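You operate a simulated robot arm through the tools that you are given. There is no shell and no other tool. Be economical: measure what you need, move in short steps, check, and stop when the job is done.

Carry out the task below with a simulated two-armed robot. There is one attempt and no reset: what you move stays moved.

Task
Pick up the dark grey rod with a blue grip with one hand, pass it to the other hand and put it on the desk top between the laptops.

Only the result counts: the job must be done as asked and must still hold three seconds after the hand-in. Knocking over, shifting, dropping, spilling or breaking anything else fails it.

Robot
Two 7-joint arms with two-finger parallel grippers on one trunk, on a base that drives. Base frame: it is fixed to the floor where the robot stands at the start and does not move with it; the origin is under the middle of the robot, x ahead of it, y to its left, z up. Units: m, degrees, N and s.
The left shoulder is at the start at [0.022, 0.101, 1.412], the right one opposite. With the tool pointing down near the work surface each hand reaches from about 0.1 to 0.42 m from the robot's upright axis, wherever it stands, measured 20 degrees to its own side. Places, roughly: desk top between the laptops (21x17 cm) [1.68, 2.02, 0.76]. Payload 2.4 kg a hand.
The TCP of each hand is the grasp point between the finger pads, 0.024 m short of the fingertips. In the tool frame z runs along the fingers and y along their closing line. The gripper opens to 0.068 m. The fingers are 0.017 m wide and 0.01 m thick; the gripper's body (0.04 by 0.07 m) begins 0.041 m behind the TCP.
Orientation is that of the tool frame in the base frame, as a unit quaternion [w, x, y, z]. With the fingers straight down and closing along the base's y, the tool's x points along the base's -x, its y along +y and its z along -z.

Tools
- The arms move only by the tool arm_command. It takes "left_commands", "right_commands" or both (then of equal length, played together; a hand with none holds still); each is a list of rows, each a list of 7 numbers: the shift along the tool's x, y, z in units of 25 mm (1.0 is 25 mm), then the turn, a rotation vector about the tool's x, y, z in units of 5 degrees (1.0 is 5 degrees), then the gripper command, from -1 (fully open) to 1 (shut), values between in proportion. In form: [[dx, dy, dz, ax, ay, az, grip], ...]. A call has 1 to 10 rows; each row shifts and turns the commanded pose from where the row before left it, along the tool's axes as they then stand. A call with a number of a shift or a turn outside -1 to 1 is refused whole. Each row takes 0.2 s and may step no farther than 0.05 m and 8.6 degrees from the row before; otherwise, or with a gripper value out of range, the whole call is refused. A pose out of reach is approached as far as the arm can. The call stops where the force on the tool passes 40 N (or 10 N more than at its start, if that is more) or the arm is blocked; 0.2 s more then pass. The fingers move at their own pace (about 0.072 m/s each) and stop on an object; they squeeze with about 26 N. The grip force told is the motor's: it shows also when the fingers shut on nothing. Time passes only in rows, and 0.2 s behind the last, so rows that do not move let the fingers close. It gives the time, the measured TCP pose, the force on the tool (base axes), the opening and the grip force at its end, in the units of the frame above (readings bear some noise), with the torque about the TCP (base axes, N m) and any sound that the robot's microphone picked up.
- Cameras (640 x 400 px; columns grow to the right, rows downward): "scene" is now at [0.0963, 0.0287, 1.5733]; the picture's right is [0.32, -0.95, 0.00], its down [-0.54, -0.18, -0.82] and it looks along [0.78, 0.26, -0.57] (base axes); focal length 273 px, centre (320, 200). "left" rides on the left gripper at [0.084, -0.011, -0.075] in its tool frame; the picture's right is [0.13, 0.99, 0.00], its down [-0.60, 0.08, -0.79] and it looks along [-0.79, 0.10, 0.61] (tool axes); focal length 251 px, centre (320, 200). "right" rides on the right gripper at [0.084, 0.011, -0.075] in its tool frame; the picture's right is [-0.13, 0.99, 0.00], its down [-0.60, -0.08, -0.79] and it looks along [-0.79, -0.10, 0.61] (tool axes); focal length 251 px, centre (320, 200). There is no depth. A picture from a camera that has moved, and an enlarged one, comes with that camera's place and axes in the base frame and with its lens.
- snapshot(camera): a new picture of that camera. It takes no simulated time.
- move_column(by): slides the trunk up (or, below 0, down) by that many m; the arms and the scene camera ride with it, the base frame stays. It gives what a move gives, with no picture.
- base_move(legs): drives the robot by 1 to 6 legs, each [ahead, left, turn to the left] in m, m and degrees, along the robot's own axes; the way and the turn of a leg run together, so that a leg with both is an arc; at most 1.5 m and 180 degrees a leg. The arms and the cameras ride along, it lands a little off, and it stops where it bumps. It gives what a move gives.
- turn_head(pan, tilt): turns the head with the scene camera to pan (to the left, within 86 degrees either way) and tilt (down, from -29 to 69), counted from straight ahead of the robot. It gives what a move gives.
- enlarge(camera, box): a new picture of the part [left, top, right, bottom] of that camera's present view, enlarged. It takes no simulated time.
- finish_job(): hands the job in; it is judged then, once.

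Go step by step. Nothing tells you exact positions but the pictures and the camera data: compare them with the known pose of the tool, close in by small moves and look again before you grip or let go. The budget is 120 turns and 100 pictures, counting those below and the enlarged ones. Unless the task says otherwise, let go and move clear before handing in, and close with one line.

The tools are called after "Call:" as name(argument=value, ...) on one line, values as JSON. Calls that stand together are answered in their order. arm_command: Moves the arms, as the interface text tells. Its arguments: {"type":"object","properties":{"left_commands":{"type":"array","items":{"type":"array","items":{"type":"number"}}},"right_commands":{"type":"array","items":{"type":"array","items":{"type":"number"}}}},"required":[]} The other tools are called the same way: move_column (by) slides the trunk up or down; base_move (legs) drives the base; turn_head (pan, tilt) turns the head that bears the scene camera; snapshot (camera) takes a picture; enlarge (camera, box) takes an enlarged picture of a part of a camera's view; finish_job () hands the job in.

At the start:

```text
time: 0.0
left_eef_pos: [0.2486, 0.2105, 1.4158]
left_tool_rot: [0.0, 0.0, 1.0, -0.001]
left_wrist_force: [-0.4, 0.3, -1.0]
left_torque: [0.0, -0.03, 0.0]
left_grip_width: 0.068
left_gripper_force: 0.0
right_eef_pos: [0.2232, -0.0372, 1.3796]
right_tool_rot: [0.0, 0.0, 1.0, -0.001]
right_wrist_force: [0.7, 0.4, -0.4]
right_torque: [0.04, 0.01, 0.02]
right_grip_width: 0.068
right_gripper_force: 0.1
trunk travel left (down, up): [-0.625, 0.224]
robot x, y, heading: [-0.0021, -0.0048, -0.1]
head pan, tilt: [18.4, 34.4]
```

scene: 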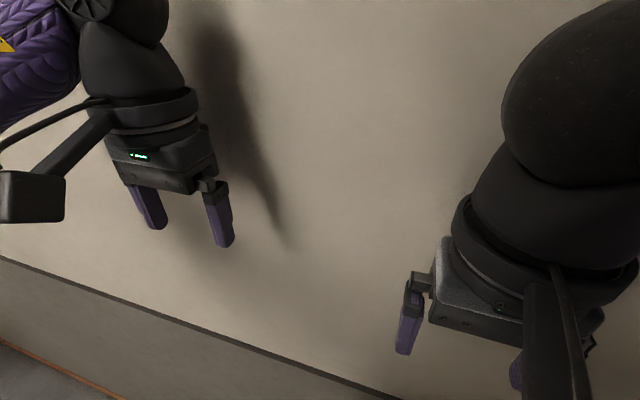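
right: 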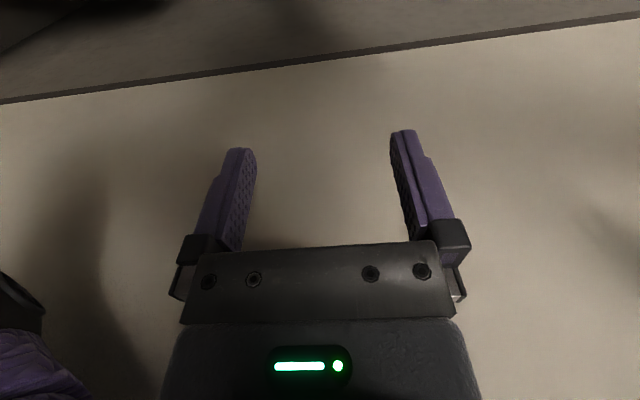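
left: 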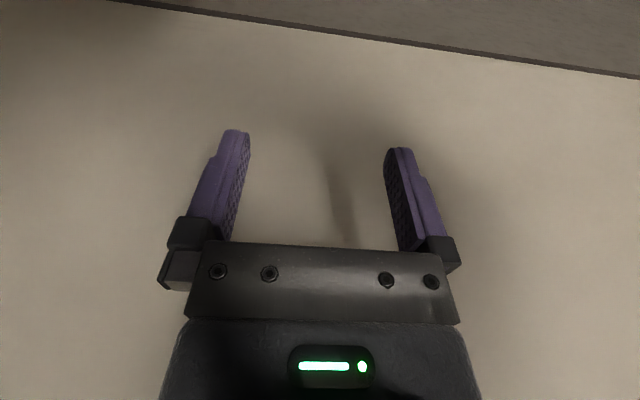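

I see a pale surface under or ahead of the hands, and no rod yet. I'll look around with the head first.

Call:
turn_head(pan=50, tilt=15)

Call:
snapshot(camera="scene")

Call:
turn_head(pan=-40, tilt=20)

Call:
snapshot(camera="scene")

Call:
turn_head(pan=5, tilt=5)

Call:
snapshot(camera="scene")

```text
time: 1.0
left_eef_pos: [0.2492, 0.211, 1.4162]
left_tool_rot: [0.001, -0.001, 1.0, 0.0]
left_wrist_force: [-0.2, 0.6, -0.1]
left_torque: [0.01, 0.03, -0.02]
left_grip_width: 0.0679
left_gripper_force: 0.0
right_eef_pos: [0.2226, -0.0373, 1.3803]
right_tool_rot: [0.001, 0.001, 1.0, -0.001]
right_wrist_force: [0.6, 0.1, 1.0]
right_torque: [-0.01, 0.0, -0.02]
right_grip_width: 0.0681
right_gripper_force: 0.1
trunk travel left (down, up): [-0.625, 0.224]
robot x, y, heading: [-0.0012, -0.0027, 0.0]
head pan, tilt: [50.0, 15.0]
```

```text
96 pictures are left
camera scene: at [0.0725, 0.0724, 1.6044], right [0.77, -0.64, 0.0], down [-0.17, -0.2, -0.97], along [0.62, 0.74, -0.26], focal length 273 px, centre (320, 200)
```

scene: 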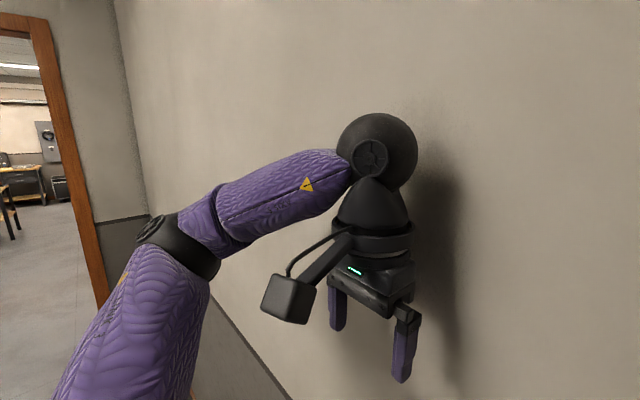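

```text
time: 2.6
left_eef_pos: [0.2495, 0.2106, 1.4146]
left_tool_rot: [0.0, -0.001, 1.0, 0.0]
left_wrist_force: [0.0, 0.2, 0.4]
left_torque: [0.0, 0.01, -0.02]
left_grip_width: 0.0681
left_gripper_force: 0.2
right_eef_pos: [0.223, -0.037, 1.3791]
right_tool_rot: [-0.001, 0.0, 1.0, 0.0]
right_wrist_force: [-0.1, 0.7, 0.0]
right_torque: [0.01, 0.0, 0.0]
right_grip_width: 0.0679
right_gripper_force: 0.2
trunk travel left (down, up): [-0.625, 0.224]
robot x, y, heading: [-0.0039, 0.0001, 0.0]
head pan, tilt: [-40.0, 20.0]
```

```text
95 pictures are left
camera scene: at [0.0838, -0.0589, 1.5963], right [-0.64, -0.77, 0.0], down [-0.26, 0.22, -0.94], along [0.72, -0.6, -0.34], focal length 273 px, centre (320, 200)
```

scene: 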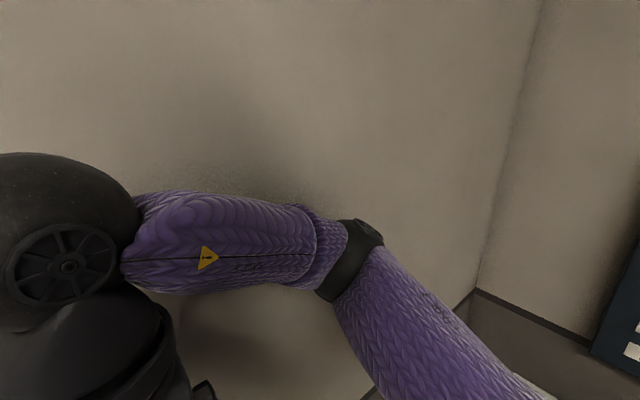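

```text
time: 3.7
left_eef_pos: [0.2496, 0.2105, 1.4156]
left_tool_rot: [0.0, -0.001, 1.0, 0.0]
left_wrist_force: [0.1, 0.2, -0.1]
left_torque: [0.03, 0.01, 0.01]
left_grip_width: 0.0679
left_gripper_force: 0.1
right_eef_pos: [0.2226, -0.0382, 1.38]
right_tool_rot: [0.0, 0.0, 1.0, 0.0]
right_wrist_force: [0.6, 0.5, -0.4]
right_torque: [0.03, -0.04, 0.0]
right_grip_width: 0.0679
right_gripper_force: 0.0
trunk travel left (down, up): [-0.625, 0.224]
robot x, y, heading: [-0.0007, 0.0011, -0.0]
head pan, tilt: [5.0, 5.0]
```

```text
94 pictures are left
camera scene: at [0.1039, 0.0088, 1.6206], right [0.09, -1.0, 0.0], down [-0.09, -0.01, -1.0], along [0.99, 0.09, -0.09], focal length 273 px, centre (320, 200)
```

scene: 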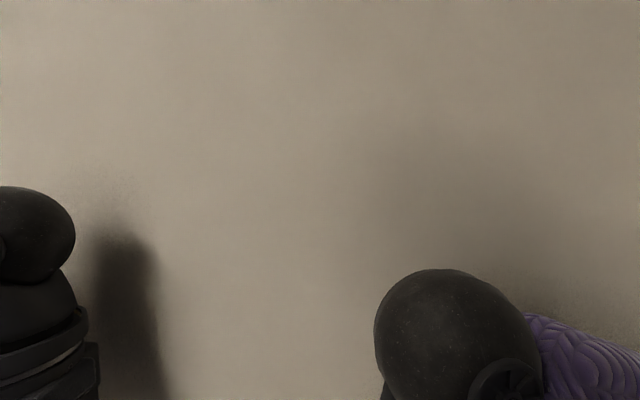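

A wall stands close ahead, with a doorway off to the left. I'll look farther left and right.

Call:
turn_head(pan=80, tilt=20)

Call:
snapshot(camera="scene")

Call:
turn_head(pan=-85, tilt=20)

Call:
snapshot(camera="scene")

```text
time: 5.2
left_eef_pos: [0.2485, 0.2113, 1.4153]
left_tool_rot: [0.001, -0.001, 1.0, 0.0]
left_wrist_force: [0.5, 0.2, -0.4]
left_torque: [-0.02, -0.01, -0.01]
left_grip_width: 0.0682
left_gripper_force: 0.1
right_eef_pos: [0.2215, -0.0378, 1.3799]
right_tool_rot: [0.0, 0.001, 1.0, 0.0]
right_wrist_force: [0.0, -0.6, 0.7]
right_torque: [0.0, 0.03, 0.02]
right_grip_width: 0.0682
right_gripper_force: 0.0
trunk travel left (down, up): [-0.625, 0.224]
robot x, y, heading: [-0.0012, -0.0035, -0.0]
head pan, tilt: [80.0, 20.0]
```

```text
93 pictures are left
camera scene: at [0.0286, 0.0926, 1.5963], right [0.98, -0.17, 0.0], down [-0.06, -0.34, -0.94], along [0.16, 0.93, -0.34], focal length 273 px, centre (320, 200)
```

scene: 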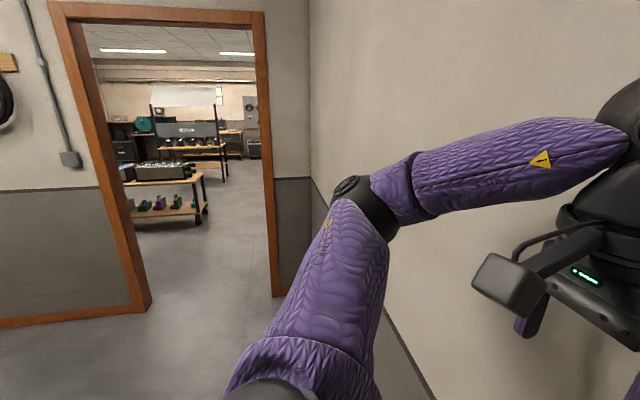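

```text
time: 7.7
left_eef_pos: [0.2501, 0.2101, 1.4153]
left_tool_rot: [0.0, -0.001, 1.0, -0.001]
left_wrist_force: [-0.3, -0.5, 1.1]
left_torque: [0.05, -0.05, 0.03]
left_grip_width: 0.068
left_gripper_force: 0.1
right_eef_pos: [0.222, -0.0378, 1.3805]
right_tool_rot: [-0.001, 0.0, 1.0, 0.0]
right_wrist_force: [0.3, 0.4, 0.2]
right_torque: [-0.01, -0.01, 0.01]
right_grip_width: 0.0681
right_gripper_force: 0.1
trunk travel left (down, up): [-0.625, 0.224]
robot x, y, heading: [-0.0006, -0.0021, 0.1]
head pan, tilt: [-85.0, 20.0]
```

```text
92 pictures are left
camera scene: at [0.0205, -0.0919, 1.5963], right [-1.0, -0.09, 0.0], down [-0.03, 0.34, -0.94], along [0.08, -0.94, -0.34], focal length 273 px, centre (320, 200)
```

scene: 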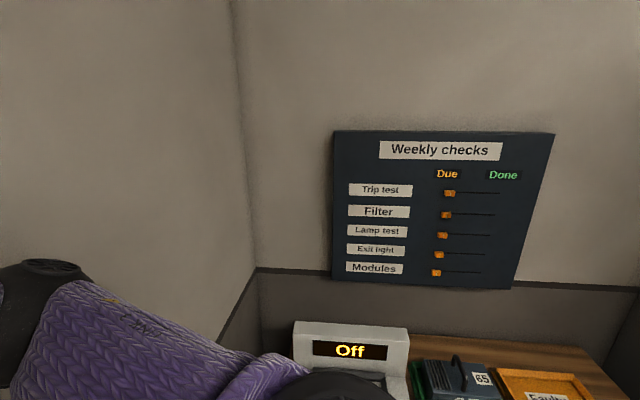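

The workshop lies through a door at about x −1.0…0, y 2.08, and there is a bench on my right. I'll check the bench and the floor beside me.

Call:
turn_head(pan=-86, tilt=50)

Call:
snapshot(camera="scene")

Call:
turn_head(pan=86, tilt=45)

Call:
snapshot(camera="scene")

```text
time: 8.7
left_eef_pos: [0.2483, 0.2103, 1.4152]
left_tool_rot: [0.0, 0.001, 1.0, 0.0]
left_wrist_force: [0.6, 0.1, 0.2]
left_torque: [0.03, 0.0, 0.04]
left_grip_width: 0.068
left_gripper_force: 0.0
right_eef_pos: [0.2219, -0.0385, 1.3794]
right_tool_rot: [0.0, 0.0, 1.0, 0.001]
right_wrist_force: [-0.3, 0.1, 0.2]
right_torque: [-0.04, 0.01, -0.03]
right_grip_width: 0.0682
right_gripper_force: 0.0
trunk travel left (down, up): [-0.625, 0.224]
robot x, y, heading: [-0.0011, 0.0004, -0.1]
head pan, tilt: [-85.9, 50.0]
```

```text
91 pictures are left
camera scene: at [0.0178, -0.076, 1.5508], right [-1.0, -0.07, 0.0], down [-0.05, 0.76, -0.64], along [0.05, -0.64, -0.77], focal length 273 px, centre (320, 200)
```

scene: 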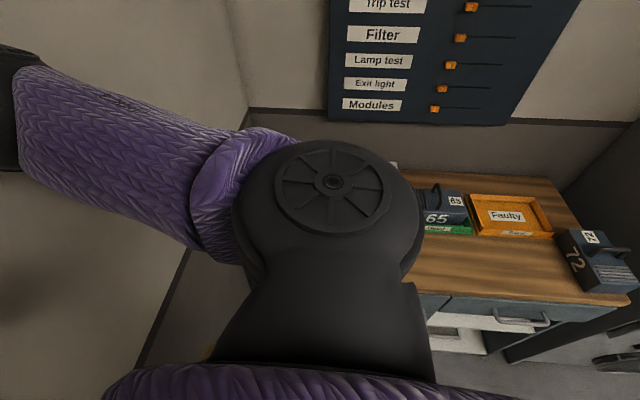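

```text
time: 11.3
left_eef_pos: [0.2494, 0.211, 1.4157]
left_tool_rot: [0.0, -0.002, 1.0, 0.0]
left_wrist_force: [-1.6, 0.2, 0.4]
left_torque: [0.0, -0.05, 0.01]
left_grip_width: 0.0681
left_gripper_force: 0.1
right_eef_pos: [0.2239, -0.038, 1.3794]
right_tool_rot: [0.0, 0.0, 1.0, 0.0]
right_wrist_force: [0.0, 0.5, 0.0]
right_torque: [0.04, 0.0, 0.03]
right_grip_width: 0.068
right_gripper_force: 0.0
trunk travel left (down, up): [-0.625, 0.224]
robot x, y, heading: [0.0021, -0.0002, 0.0]
head pan, tilt: [85.9, 45.0]
```

```text
90 pictures are left
camera scene: at [0.0182, 0.082, 1.5576], right [1.0, -0.07, 0.0], down [-0.05, -0.71, -0.71], along [0.05, 0.71, -0.71], focal length 273 px, centre (320, 200)
```

scene: 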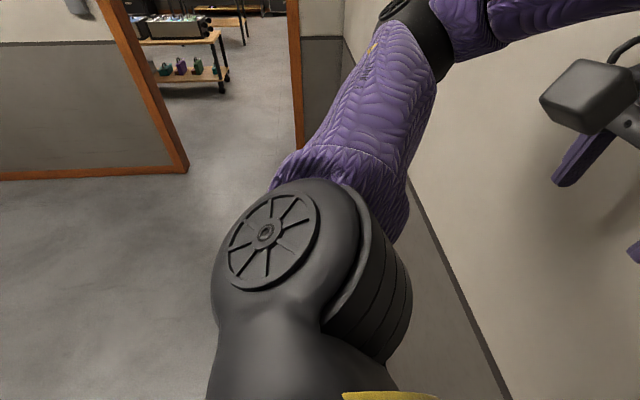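

The floor is clear to my left and back-left, and the wall is only about 7 cm in front of the hands. I'll move back and left, then turn left towards the door and look around.

Call:
base_move(legs=[[-0.2, 0.3, 0], [-0.3, 0.2, 0], [0, 0, 90]])

Call:
turn_head(pan=75, tilt=25)

Call:
snapshot(camera="scene")

Call:
turn_head(pan=0, tilt=10)

Call:
snapshot(camera="scene")

```text
time: 19.4
left_eef_pos: [-0.7172, 0.7445, 1.4156]
left_tool_rot: [0.0, 0.714, -0.7, 0.0]
left_wrist_force: [0.2, -0.4, -0.3]
left_torque: [0.03, 0.01, 0.01]
left_grip_width: 0.068
left_gripper_force: 0.1
right_eef_pos: [-0.467, 0.7224, 1.3806]
right_tool_rot: [0.0, 0.713, -0.701, -0.001]
right_wrist_force: [0.7, 0.3, -0.1]
right_torque: [0.01, -0.02, -0.03]
right_grip_width: 0.0679
right_gripper_force: 0.0
trunk travel left (down, up): [-0.625, 0.224]
robot x, y, heading: [-0.501, 0.4983, 91.1]
head pan, tilt: [85.9, 45.0]
```

```text
time: 20.2
left_eef_pos: [-0.716, 0.7445, 1.4155]
left_tool_rot: [0.001, 0.714, -0.7, -0.001]
left_wrist_force: [-0.3, -0.5, -0.4]
left_torque: [-0.01, -0.02, -0.01]
left_grip_width: 0.0681
left_gripper_force: 0.1
right_eef_pos: [-0.467, 0.7221, 1.3811]
right_tool_rot: [0.0, 0.713, -0.701, -0.001]
right_wrist_force: [0.2, -0.1, 0.2]
right_torque: [0.01, -0.01, 0.0]
right_grip_width: 0.0679
right_gripper_force: 0.1
trunk travel left (down, up): [-0.625, 0.224]
robot x, y, heading: [-0.4993, 0.4963, 91.0]
head pan, tilt: [75.0, 25.0]
```

```text
89 pictures are left
camera scene: at [-0.5908, 0.5354, 1.5881], right [0.24, 0.97, 0.0], down [0.41, -0.1, -0.91], along [-0.88, 0.22, -0.42], focal length 273 px, centre (320, 200)
```

scene: 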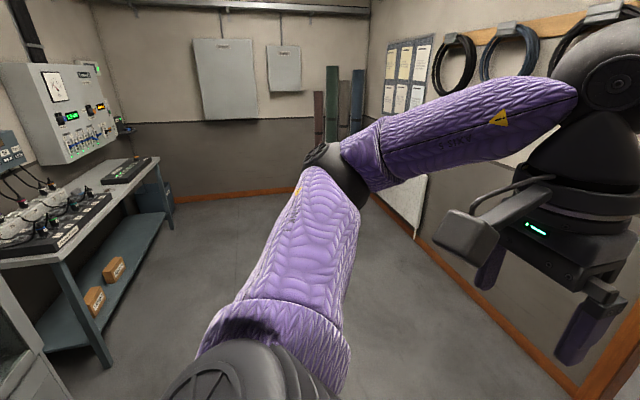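

```text
time: 21.7
left_eef_pos: [-0.7161, 0.7452, 1.4148]
left_tool_rot: [0.0, 0.714, -0.701, 0.001]
left_wrist_force: [-0.1, -0.8, 0.1]
left_torque: [0.05, -0.01, -0.02]
left_grip_width: 0.0683
left_gripper_force: 0.0
right_eef_pos: [-0.4663, 0.7218, 1.3804]
right_tool_rot: [0.0, 0.713, -0.701, 0.0]
right_wrist_force: [0.5, 0.2, -0.2]
right_torque: [-0.02, -0.01, -0.01]
right_grip_width: 0.0677
right_gripper_force: 0.0
trunk travel left (down, up): [-0.625, 0.224]
robot x, y, heading: [-0.5005, 0.4997, 90.7]
head pan, tilt: [0.0, 10.0]
```

```text
88 pictures are left
camera scene: at [-0.5032, 0.6063, 1.6125], right [1.0, 0.02, 0.0], down [0.0, -0.17, -0.98], along [-0.02, 0.98, -0.17], focal length 273 px, centre (320, 200)
```

scene: 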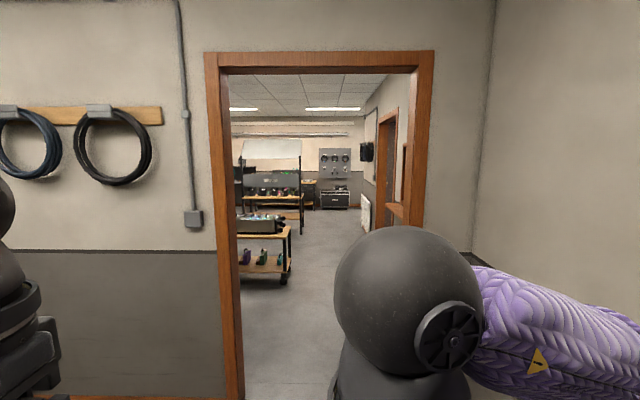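

This room has a second test bench, and the next room has another door on its right, probably leading to the desk. I'll turn to look over the benches in this room for the rod.

Call:
base_move(legs=[[0, 0, 120]])

Call:
turn_head(pan=0, tilt=25)

Call:
snapshot(camera="scene")

Call:
turn_head(pan=80, tilt=30)

Call:
snapshot(camera="scene")

```text
time: 27.1
left_eef_pos: [-0.6048, 0.1892, 1.4147]
left_tool_rot: [0.0, 0.963, 0.268, 0.001]
left_wrist_force: [-0.6, -0.1, 0.4]
left_torque: [-0.04, -0.01, -0.03]
left_grip_width: 0.0679
left_gripper_force: 0.1
right_eef_pos: [-0.7109, 0.417, 1.3797]
right_tool_rot: [0.001, 0.964, 0.267, 0.0]
right_wrist_force: [0.3, 0.5, -0.2]
right_torque: [0.01, 0.01, 0.0]
right_grip_width: 0.0679
right_gripper_force: 0.2
trunk travel left (down, up): [-0.625, 0.224]
robot x, y, heading: [-0.4999, 0.5011, -149.2]
head pan, tilt: [0.0, 10.0]
```

```text
time: 27.8
left_eef_pos: [-0.6049, 0.1893, 1.4152]
left_tool_rot: [0.001, 0.964, 0.267, 0.0]
left_wrist_force: [0.6, 0.1, -0.1]
left_torque: [-0.02, 0.02, 0.0]
left_grip_width: 0.0681
left_gripper_force: 0.1
right_eef_pos: [-0.7117, 0.4175, 1.3802]
right_tool_rot: [0.0, 0.964, 0.267, 0.0]
right_wrist_force: [-0.3, 1.1, -1.0]
right_torque: [0.03, 0.0, 0.02]
right_grip_width: 0.0677
right_gripper_force: 0.0
trunk travel left (down, up): [-0.625, 0.224]
robot x, y, heading: [-0.5014, 0.5032, -148.9]
head pan, tilt: [0.0, 25.0]
```

```text
87 pictures are left
camera scene: at [-0.5912, 0.4459, 1.5882], right [-0.52, 0.86, 0.0], down [0.36, 0.22, -0.91], along [-0.78, -0.47, -0.42], focal length 273 px, centre (320, 200)
```

scene: 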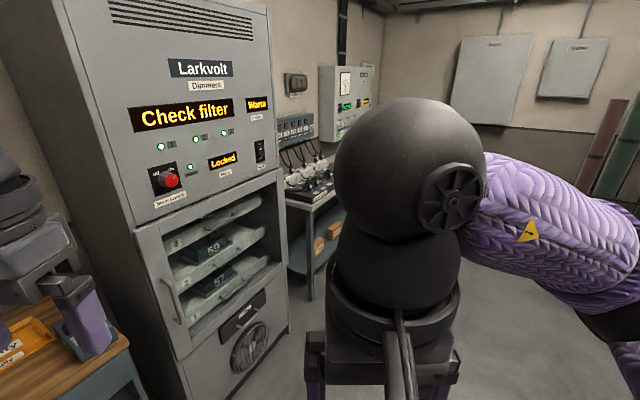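

```text
time: 29.4
left_eef_pos: [-0.6052, 0.1903, 1.4151]
left_tool_rot: [0.0, 0.963, 0.268, 0.0]
left_wrist_force: [0.7, -0.3, 1.3]
left_torque: [-0.01, -0.01, 0.04]
left_grip_width: 0.068
left_gripper_force: 0.2
right_eef_pos: [-0.71, 0.4168, 1.3792]
right_tool_rot: [0.001, 0.963, 0.268, 0.0]
right_wrist_force: [0.2, 0.1, 0.7]
right_torque: [-0.02, -0.03, 0.02]
right_grip_width: 0.068
right_gripper_force: 0.0
trunk travel left (down, up): [-0.625, 0.224]
robot x, y, heading: [-0.5024, 0.4966, -149.0]
head pan, tilt: [80.0, 30.0]
```

```text
86 pictures are left
camera scene: at [-0.4798, 0.4089, 1.5802], right [-0.93, -0.36, 0.0], down [-0.18, 0.47, -0.87], along [0.31, -0.81, -0.5], focal length 273 px, centre (320, 200)
```

scene: 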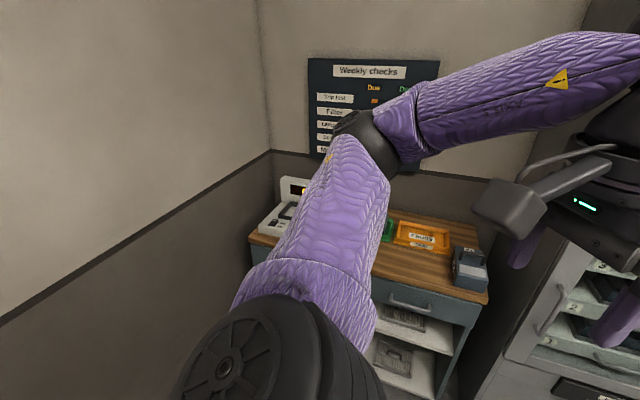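

No rod in this room, so I'll go through the door. My elbows stick out sideways, so I'll face +x and strafe through the doorway, centred at x≈−0.55.

Call:
base_move(legs=[[0, 0, 149]])

Call:
turn_head(pan=86, tilt=30)

Call:
snapshot(camera="scene")

```text
time: 35.9
left_eef_pos: [-0.2523, 0.7125, 1.4147]
left_tool_rot: [0.0, -0.005, 1.0, 0.001]
left_wrist_force: [0.4, 0.4, 0.5]
left_torque: [-0.02, 0.03, -0.03]
left_grip_width: 0.0678
left_gripper_force: 0.0
right_eef_pos: [-0.2778, 0.4623, 1.3788]
right_tool_rot: [0.0, -0.004, 1.0, 0.0]
right_wrist_force: [-0.1, -0.1, 0.0]
right_torque: [0.0, 0.01, 0.01]
right_grip_width: 0.0683
right_gripper_force: 0.1
trunk travel left (down, up): [-0.625, 0.224]
robot x, y, heading: [-0.5024, 0.5006, 0.6]
head pan, tilt: [80.0, 30.0]
```

```text
time: 36.6
left_eef_pos: [-0.2533, 0.7132, 1.416]
left_tool_rot: [0.001, -0.004, 1.0, 0.001]
left_wrist_force: [-0.2, 0.2, -0.5]
left_torque: [0.0, 0.0, -0.02]
left_grip_width: 0.068
left_gripper_force: 0.0
right_eef_pos: [-0.2763, 0.4638, 1.3797]
right_tool_rot: [0.001, -0.004, 1.0, 0.001]
right_wrist_force: [-0.1, -0.8, 0.5]
right_torque: [-0.03, -0.03, -0.01]
right_grip_width: 0.0678
right_gripper_force: 0.0
trunk travel left (down, up): [-0.625, 0.224]
robot x, y, heading: [-0.4987, 0.4996, 0.3]
head pan, tilt: [85.9, 30.0]
```

```text
85 pictures are left
camera scene: at [-0.4822, 0.5907, 1.5802], right [1.0, -0.06, 0.0], down [-0.03, -0.5, -0.87], along [0.06, 0.86, -0.5], focal length 273 px, centre (320, 200)
```

scene: 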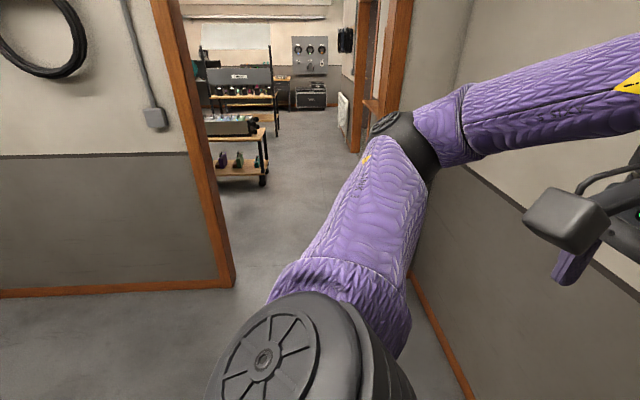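

The doorway clear span is x −1.03…−0.03 and I'm well centred at −0.5. Strafing through.

Call:
base_move(legs=[[-0.02, 1.0, 0], [0, 1.2, 0]])

Call:
turn_head(pan=0, tilt=20)

Call:
snapshot(camera="scene")

Call:
turn_head(pan=75, tilt=20)

Call:
snapshot(camera="scene")

```text
time: 47.5
left_eef_pos: [-0.3105, 2.9297, 1.4158]
left_tool_rot: [0.0, -0.008, 1.0, 0.0]
left_wrist_force: [-0.6, 0.8, 0.0]
left_torque: [0.0, 0.01, 0.01]
left_grip_width: 0.0679
left_gripper_force: 0.1
right_eef_pos: [-0.3343, 2.6801, 1.3795]
right_tool_rot: [0.0, -0.007, 1.0, 0.0]
right_wrist_force: [0.3, -0.1, -1.2]
right_torque: [0.02, 0.02, 0.02]
right_grip_width: 0.0683
right_gripper_force: 0.0
trunk travel left (down, up): [-0.625, 0.224]
robot x, y, heading: [-0.5559, 2.7156, 1.0]
head pan, tilt: [85.9, 30.0]
```

```text
time: 49.1
left_eef_pos: [-0.3102, 2.9274, 1.4158]
left_tool_rot: [-0.001, -0.007, 1.0, 0.001]
left_wrist_force: [-0.2, 0.0, 0.4]
left_torque: [0.0, 0.03, 0.0]
left_grip_width: 0.0678
left_gripper_force: 0.1
right_eef_pos: [-0.3341, 2.6785, 1.3806]
right_tool_rot: [0.0, -0.006, 1.0, 0.0]
right_wrist_force: [0.3, 0.0, 0.1]
right_torque: [-0.02, 0.02, 0.02]
right_grip_width: 0.0678
right_gripper_force: 0.1
trunk travel left (down, up): [-0.625, 0.224]
robot x, y, heading: [-0.5548, 2.7134, 1.0]
head pan, tilt: [0.0, 20.0]
```

```text
84 pictures are left
camera scene: at [-0.4511, 2.7163, 1.5963], right [0.02, -1.0, 0.0], down [-0.34, -0.01, -0.94], along [0.94, 0.01, -0.34], focal length 273 px, centre (320, 200)
```

scene: 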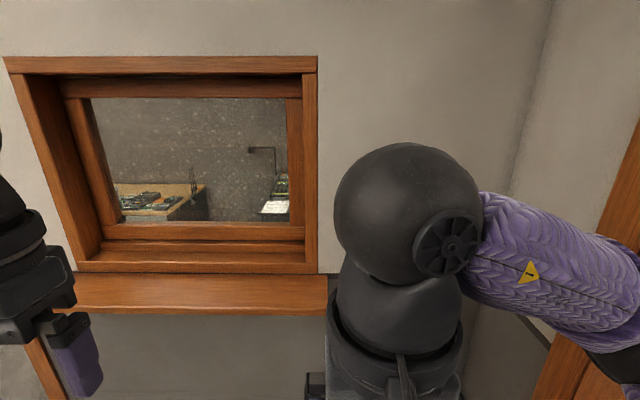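

```text
time: 50.6
left_eef_pos: [-0.3106, 2.9284, 1.4146]
left_tool_rot: [0.0, -0.007, 1.0, 0.0]
left_wrist_force: [0.3, -0.6, -0.3]
left_torque: [-0.01, -0.02, 0.03]
left_grip_width: 0.0679
left_gripper_force: 0.1
right_eef_pos: [-0.3339, 2.6781, 1.3795]
right_tool_rot: [0.0, -0.007, 1.0, 0.0]
right_wrist_force: [0.2, -1.0, 0.7]
right_torque: [-0.02, 0.02, -0.03]
right_grip_width: 0.0681
right_gripper_force: 0.0
trunk travel left (down, up): [-0.625, 0.224]
robot x, y, heading: [-0.5576, 2.7139, 0.8]
head pan, tilt: [75.0, 20.0]
```

```text
83 pictures are left
camera scene: at [-0.5213, 2.8052, 1.5963], right [0.97, -0.25, 0.0], down [-0.08, -0.33, -0.94], along [0.23, 0.91, -0.34], focal length 273 px, centre (320, 200)
```

scene: 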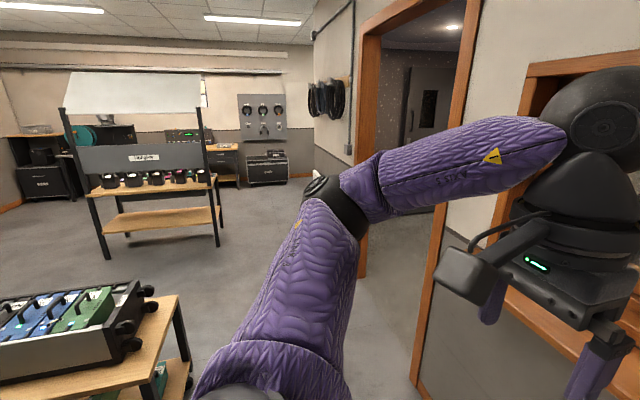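

There's a booth behind the window with desks in it, and its door lies just to my left. I'll zoom in through the window and check the remaining workshop on the left-back.

Call:
turn_head(pan=-5, tilt=20)

Call:
enlarge(camera="scene", box=[40, 80, 260, 230])

Call:
turn_head(pan=75, tilt=20)

Call:
enlarge(camera="scene", box=[0, 80, 320, 400])

```text
time: 52.1
left_eef_pos: [-0.3106, 2.9283, 1.4158]
left_tool_rot: [-0.001, -0.008, 1.0, 0.001]
left_wrist_force: [-0.4, 0.2, 0.3]
left_torque: [-0.01, 0.04, -0.02]
left_grip_width: 0.068
left_gripper_force: 0.1
right_eef_pos: [-0.3337, 2.6794, 1.3788]
right_tool_rot: [0.0, -0.007, 1.0, 0.0]
right_wrist_force: [-0.7, -0.9, 0.5]
right_torque: [-0.01, -0.03, 0.0]
right_grip_width: 0.0681
right_gripper_force: 0.1
trunk travel left (down, up): [-0.625, 0.224]
robot x, y, heading: [-0.5564, 2.7166, 1.0]
head pan, tilt: [-5.0, 20.0]
```

```text
2.67 times, centred on (150, 155) of scene
camera zoom: at [-0.4513, 2.7082, 1.5963], right [-0.07, -1.0, 0.0], down [-0.34, 0.02, -0.94], along [0.94, -0.07, -0.34], focal length 727 px, centre (773, 320)
```

zoom: 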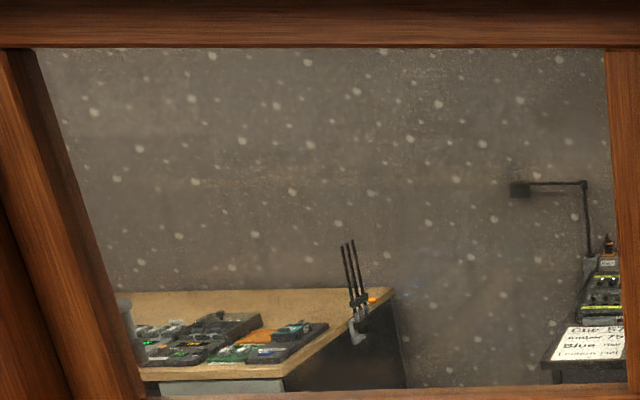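

```text
time: 53.7
left_eef_pos: [-0.3099, 2.928, 1.4154]
left_tool_rot: [0.001, -0.008, 1.0, -0.001]
left_wrist_force: [-0.3, -0.3, 0.4]
left_torque: [-0.01, 0.01, -0.02]
left_grip_width: 0.068
left_gripper_force: 0.1
right_eef_pos: [-0.3337, 2.679, 1.3794]
right_tool_rot: [0.0, -0.007, 1.0, 0.0]
right_wrist_force: [0.0, 0.8, 0.1]
right_torque: [-0.02, -0.02, -0.05]
right_grip_width: 0.0679
right_gripper_force: 0.1
trunk travel left (down, up): [-0.625, 0.224]
robot x, y, heading: [-0.5558, 2.7111, 0.9]
head pan, tilt: [75.0, 20.0]
```

```text
1.25 times, centred on (160, 240) of scene
camera zoom: at [-0.5213, 2.8052, 1.5963], right [0.97, -0.25, 0.0], down [-0.08, -0.33, -0.94], along [0.23, 0.91, -0.34], focal length 341 px, centre (520, 150)
```

zoom: 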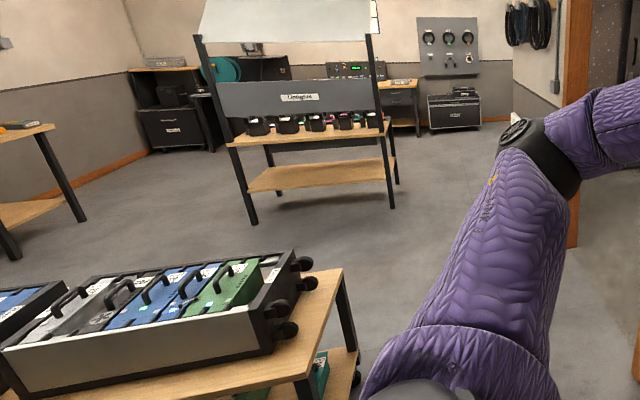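

Bench corner to my left-front is at about x −0.93, and the booth door spans y ≈3.8–4.9 in the wall at x≈0.35. I'll strafe to y≈4.3, turn to face −y, and check the door before strafing in.

Call:
base_move(legs=[[0.12, 1.45, 0], [0, 0.15, -90]])

Call:
turn_head(pan=80, tilt=30)

Call:
snapshot(camera="scene")

```text
time: 64.7
left_eef_pos: [-0.1468, 3.9995, 1.4158]
left_tool_rot: [0.0, 0.704, 0.71, 0.001]
left_wrist_force: [-0.4, -0.1, 0.3]
left_torque: [0.05, -0.03, 0.02]
left_grip_width: 0.0679
left_gripper_force: 0.1
right_eef_pos: [-0.3953, 4.0248, 1.3801]
right_tool_rot: [0.0, 0.705, 0.709, 0.0]
right_wrist_force: [-0.1, -0.6, -0.1]
right_torque: [0.01, 0.0, 0.02]
right_grip_width: 0.0681
right_gripper_force: 0.0
trunk travel left (down, up): [-0.625, 0.224]
robot x, y, heading: [-0.3598, 4.2473, -89.9]
head pan, tilt: [75.0, 20.0]
```

```text
time: 65.4
left_eef_pos: [-0.1471, 4.0008, 1.415]
left_tool_rot: [0.001, 0.705, 0.71, 0.0]
left_wrist_force: [0.5, 0.1, 0.9]
left_torque: [-0.01, 0.03, 0.02]
left_grip_width: 0.0682
left_gripper_force: 0.2
right_eef_pos: [-0.3967, 4.026, 1.3803]
right_tool_rot: [0.0, 0.705, 0.709, 0.0]
right_wrist_force: [-0.2, 0.3, 0.1]
right_torque: [0.02, -0.02, -0.02]
right_grip_width: 0.0678
right_gripper_force: 0.1
trunk travel left (down, up): [-0.625, 0.224]
robot x, y, heading: [-0.3598, 4.2477, -89.7]
head pan, tilt: [80.0, 30.0]
```

```text
80 pictures are left
camera scene: at [-0.2701, 4.2207, 1.5803], right [-0.17, -0.99, 0.0], down [-0.49, 0.08, -0.87], along [0.85, -0.15, -0.5], focal length 273 px, centre (320, 200)
```

scene: 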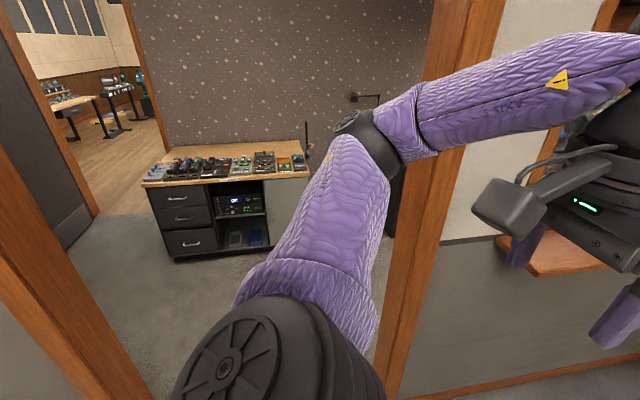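

The opening is y 3.73…4.9, and I span about 3.95–4.55. A cabinet stands at x≈1.6 beyond. I'll strafe in to x≈0.9 and look around.

Call:
base_move(legs=[[0, 1.25, 0]])

Call:
turn_head(pan=0, tilt=20)

Call:
snapshot(camera="scene")

Call:
turn_head(pan=60, tilt=30)

Call:
snapshot(camera="scene")

```text
time: 71.6
left_eef_pos: [1.0848, 4.0053, 1.4148]
left_tool_rot: [0.0, 0.706, 0.708, 0.001]
left_wrist_force: [0.5, -1.4, 0.2]
left_torque: [-0.02, 0.0, 0.01]
left_grip_width: 0.068
left_gripper_force: 0.1
right_eef_pos: [0.8357, 4.0309, 1.3795]
right_tool_rot: [-0.001, 0.705, 0.709, 0.001]
right_wrist_force: [0.0, 0.1, -0.6]
right_torque: [0.0, 0.0, -0.02]
right_grip_width: 0.068
right_gripper_force: 0.0
trunk travel left (down, up): [-0.625, 0.224]
robot x, y, heading: [0.8687, 4.2535, -89.8]
head pan, tilt: [80.0, 30.0]
```

```text
time: 73.1
left_eef_pos: [1.0851, 4.0045, 1.4154]
left_tool_rot: [0.0, 0.706, 0.708, 0.0]
left_wrist_force: [-0.3, -0.4, 0.4]
left_torque: [0.0, 0.02, 0.03]
left_grip_width: 0.068
left_gripper_force: 0.0
right_eef_pos: [0.8362, 4.0292, 1.3802]
right_tool_rot: [0.0, 0.706, 0.708, 0.001]
right_wrist_force: [0.1, 0.0, 0.8]
right_torque: [0.01, -0.02, -0.02]
right_grip_width: 0.0683
right_gripper_force: 0.1
trunk travel left (down, up): [-0.625, 0.224]
robot x, y, heading: [0.8771, 4.2551, -89.7]
head pan, tilt: [0.0, 20.0]
```

```text
79 pictures are left
camera scene: at [0.8727, 4.148, 1.5963], right [-1.0, 0.0, 0.0], down [0.0, 0.34, -0.94], along [0.0, -0.94, -0.34], focal length 273 px, centre (320, 200)
```

scene: 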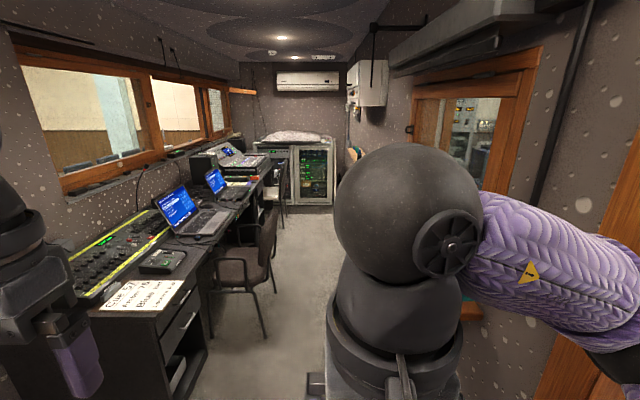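

```text
time: 74.4
left_eef_pos: [1.0843, 4.0048, 1.4143]
left_tool_rot: [0.001, 0.706, 0.708, -0.001]
left_wrist_force: [-0.1, -0.5, 0.2]
left_torque: [-0.01, 0.03, 0.0]
left_grip_width: 0.0679
left_gripper_force: 0.0
right_eef_pos: [0.8353, 4.0308, 1.3789]
right_tool_rot: [0.0, 0.706, 0.708, 0.0]
right_wrist_force: [0.9, -0.2, 0.4]
right_torque: [0.04, -0.02, -0.01]
right_grip_width: 0.0681
right_gripper_force: 0.0
trunk travel left (down, up): [-0.625, 0.224]
robot x, y, heading: [0.8735, 4.2572, -89.9]
head pan, tilt: [60.0, 30.0]
```

```text
78 pictures are left
camera scene: at [0.9508, 4.1961, 1.5802], right [-0.5, -0.87, 0.0], down [-0.43, 0.25, -0.87], along [0.75, -0.43, -0.5], focal length 273 px, centre (320, 200)
```

scene: 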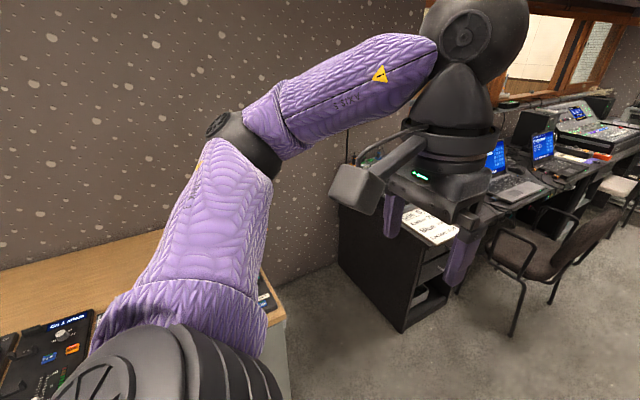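

The control desk with the two laptops runs along the +x wall. I'll zoom in on it and on the room's far end to find the rod.

Call:
turn_head(pan=20, tilt=25)

Call:
enlarge(camera="scene", box=[160, 80, 400, 230])

Call:
enlarge(camera="scene", box=[300, 60, 480, 172])

```text
time: 75.5
left_eef_pos: [1.0845, 4.0058, 1.4147]
left_tool_rot: [0.0, 0.706, 0.708, 0.0]
left_wrist_force: [0.0, 0.8, -0.5]
left_torque: [0.0, 0.02, 0.0]
left_grip_width: 0.068
left_gripper_force: 0.1
right_eef_pos: [0.8356, 4.0297, 1.3793]
right_tool_rot: [0.0, 0.706, 0.708, 0.0]
right_wrist_force: [-0.3, 1.1, 0.1]
right_torque: [0.03, -0.01, -0.01]
right_grip_width: 0.0678
right_gripper_force: 0.1
trunk travel left (down, up): [-0.625, 0.224]
robot x, y, heading: [0.8721, 4.2511, -89.9]
head pan, tilt: [20.0, 25.0]
```

```text
2.67 times, centred on (280, 155) of scene
camera zoom: at [0.9042, 4.1547, 1.5882], right [-0.94, -0.35, 0.0], down [-0.15, 0.4, -0.91], along [0.31, -0.85, -0.42], focal length 727 px, centre (427, 320)
```

zoom: 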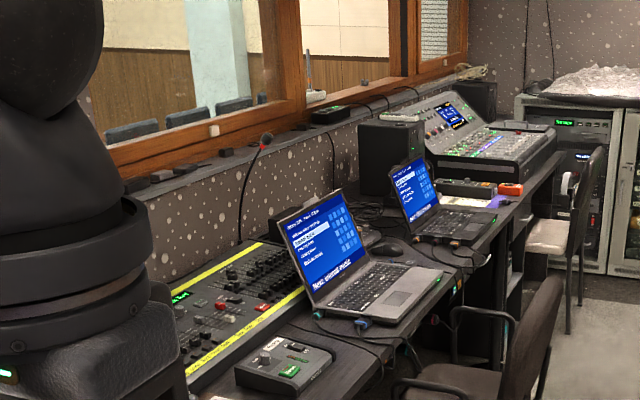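

```text
3.56 times, centred on (390, 116) of scene
camera zoom: at [0.9042, 4.1547, 1.5882], right [-0.94, -0.35, 0.0], down [-0.15, 0.4, -0.91], along [0.31, -0.85, -0.42], focal length 970 px, centre (71, 499)
```

zoom: 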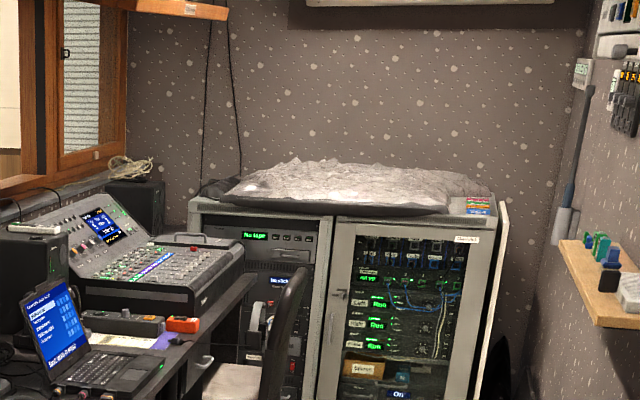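

I notice a pole with a bluish section leaning at the far right, and a small shelf there. I'll drive closer along the aisle, keeping clear of the chairs and right wall, and look again.

Call:
base_move(legs=[[0.9, 0.1, 0]])

Call:
turn_head(pan=-15, tilt=20)

Call:
snapshot(camera="scene")

Call:
turn_head(pan=30, tilt=35)

Call:
snapshot(camera="scene")

```text
time: 80.3
left_eef_pos: [1.1858, 3.1002, 1.4153]
left_tool_rot: [0.0, 0.705, 0.709, 0.0]
left_wrist_force: [-0.4, 0.5, 0.4]
left_torque: [-0.02, -0.01, 0.02]
left_grip_width: 0.0678
left_gripper_force: 0.2
right_eef_pos: [0.9362, 3.1242, 1.3803]
right_tool_rot: [-0.001, 0.706, 0.708, 0.0]
right_wrist_force: [0.7, 0.2, 0.0]
right_torque: [-0.01, 0.01, 0.01]
right_grip_width: 0.0681
right_gripper_force: 0.1
trunk travel left (down, up): [-0.625, 0.224]
robot x, y, heading: [0.9737, 3.3523, -89.8]
head pan, tilt: [20.0, 25.0]
```

```text
time: 81.3
left_eef_pos: [1.1854, 3.0997, 1.4158]
left_tool_rot: [0.0, 0.706, 0.709, 0.0]
left_wrist_force: [0.3, -0.5, 0.0]
left_torque: [-0.01, 0.01, 0.05]
left_grip_width: 0.0681
left_gripper_force: 0.1
right_eef_pos: [0.9373, 3.1254, 1.3803]
right_tool_rot: [-0.001, 0.706, 0.709, 0.001]
right_wrist_force: [1.0, -1.3, -0.8]
right_torque: [0.02, -0.02, -0.01]
right_grip_width: 0.0682
right_gripper_force: 0.1
trunk travel left (down, up): [-0.625, 0.224]
robot x, y, heading: [0.9745, 3.3485, -90.2]
head pan, tilt: [-15.0, 20.0]
```

```text
75 pictures are left
camera scene: at [0.9497, 3.2462, 1.5962], right [-0.97, 0.25, 0.0], down [0.09, 0.33, -0.94], along [-0.24, -0.91, -0.34], focal length 273 px, centre (320, 200)
```

scene: 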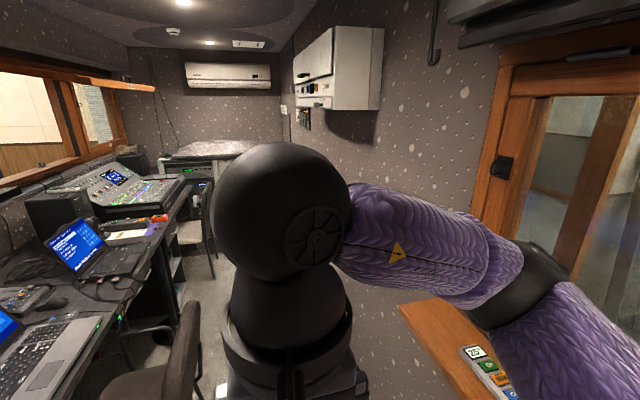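

```text
time: 82.4
left_eef_pos: [1.1861, 3.101, 1.4151]
left_tool_rot: [0.001, 0.705, 0.709, 0.0]
left_wrist_force: [-0.3, 0.6, 0.0]
left_torque: [0.02, -0.02, 0.02]
left_grip_width: 0.068
left_gripper_force: 0.1
right_eef_pos: [0.9372, 3.1249, 1.3797]
right_tool_rot: [0.0, 0.706, 0.708, 0.0]
right_wrist_force: [0.2, 0.3, -0.5]
right_torque: [0.0, 0.02, 0.0]
right_grip_width: 0.0682
right_gripper_force: 0.1
trunk travel left (down, up): [-0.625, 0.224]
robot x, y, heading: [0.9726, 3.3489, -89.8]
head pan, tilt: [30.0, 35.0]
```

```text
74 pictures are left
camera scene: at [1.0176, 3.2601, 1.5724], right [-0.86, -0.5, 0.0], down [-0.29, 0.5, -0.82], along [0.41, -0.71, -0.57], focal length 273 px, centre (320, 200)
```

scene: 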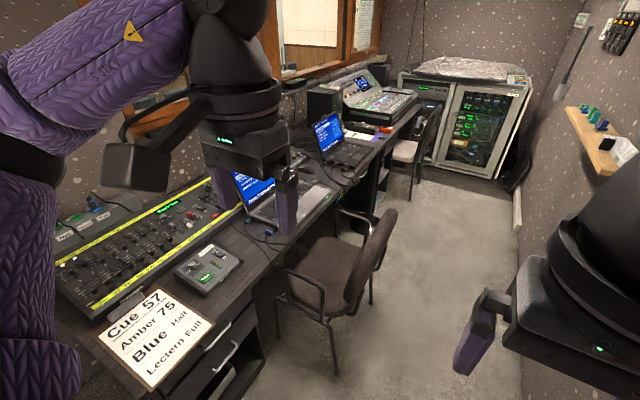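

The booth aisle is visible now, with a shelf on the right wall and a pole beyond. I'll zoom on both.

Call:
turn_head(pan=10, tilt=30)

Call:
enlarge(camera="scene", box=[320, 0, 640, 200])

Call:
enlarge(camera="scene", box=[0, 20, 320, 220])

```text
time: 83.2
left_eef_pos: [1.1848, 3.1003, 1.4153]
left_tool_rot: [0.0, 0.705, 0.709, 0.0]
left_wrist_force: [-0.1, 0.4, 1.0]
left_torque: [0.0, -0.03, -0.01]
left_grip_width: 0.068
left_gripper_force: 0.0
right_eef_pos: [0.936, 3.1255, 1.3793]
right_tool_rot: [0.0, 0.706, 0.708, 0.0]
right_wrist_force: [0.7, -0.3, -0.6]
right_torque: [0.02, 0.0, 0.01]
right_grip_width: 0.0682
right_gripper_force: 0.0
trunk travel left (down, up): [-0.625, 0.224]
robot x, y, heading: [0.9743, 3.3473, -89.9]
head pan, tilt: [10.0, 30.0]
```

```text
2.00 times, centred on (480, 100) of scene
camera zoom: at [0.9895, 3.2472, 1.5802], right [-0.98, -0.18, 0.0], down [-0.09, 0.49, -0.87], along [0.15, -0.85, -0.5], focal length 545 px, centre (0, 400)
```

zoom: 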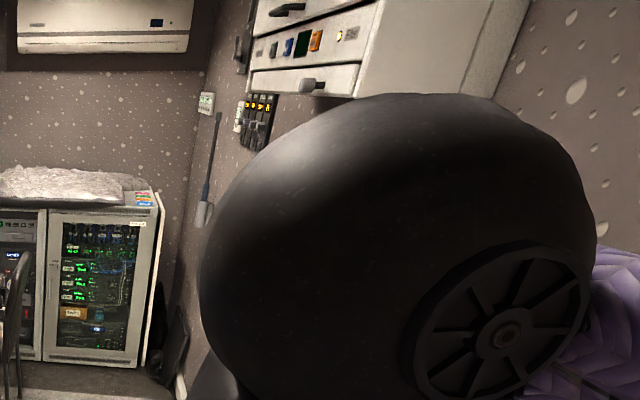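

```text
2.00 times, centred on (160, 120) of scene
camera zoom: at [0.9895, 3.2472, 1.5802], right [-0.98, -0.18, 0.0], down [-0.09, 0.49, -0.87], along [0.15, -0.85, -0.5], focal length 545 px, centre (640, 360)
```

zoom: 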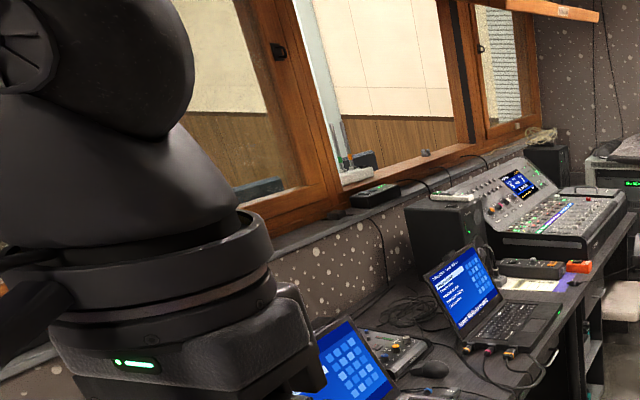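

The wall-mounted rod past the shelf looks like a candidate. Zooming in more.

Call:
enlarge(camera="scene", box=[400, 30, 464, 120])

Call:
turn_head(pan=30, tilt=30)

Call:
enlarge(camera="scene", box=[530, 20, 640, 220])

```text
4.44 times, centred on (432, 75) of scene
camera zoom: at [0.9895, 3.2472, 1.5802], right [-0.98, -0.18, 0.0], down [-0.09, 0.49, -0.87], along [0.15, -0.85, -0.5], focal length 1212 px, centre (-178, 756)
```

zoom: 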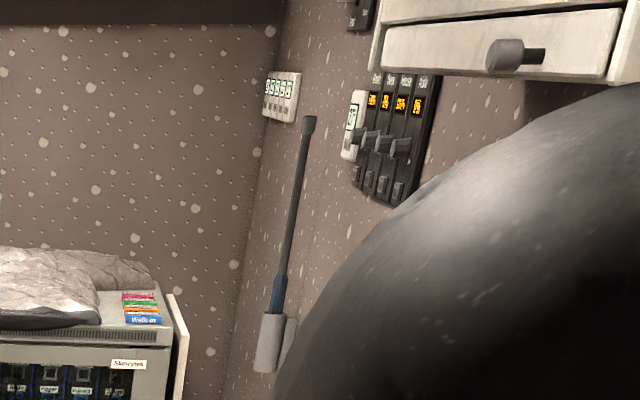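

```text
time: 84.1
left_eef_pos: [1.1857, 3.1009, 1.415]
left_tool_rot: [0.0, 0.705, 0.709, -0.001]
left_wrist_force: [0.4, 0.4, 0.3]
left_torque: [-0.02, -0.03, 0.01]
left_grip_width: 0.068
left_gripper_force: 0.0
right_eef_pos: [0.9365, 3.1251, 1.38]
right_tool_rot: [0.0, 0.706, 0.708, 0.0]
right_wrist_force: [0.3, 0.3, -0.3]
right_torque: [0.02, -0.02, -0.03]
right_grip_width: 0.0682
right_gripper_force: 0.0
trunk travel left (down, up): [-0.625, 0.224]
robot x, y, heading: [0.9741, 3.3492, -89.8]
head pan, tilt: [30.0, 30.0]
```

```text
2.00 times, centred on (585, 120) of scene
camera zoom: at [1.0188, 3.258, 1.5802], right [-0.86, -0.5, 0.0], down [-0.25, 0.43, -0.87], along [0.43, -0.75, -0.5], focal length 545 px, centre (-210, 360)
```

zoom: 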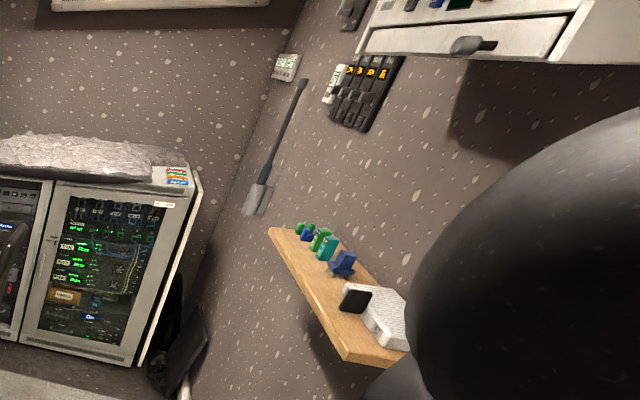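

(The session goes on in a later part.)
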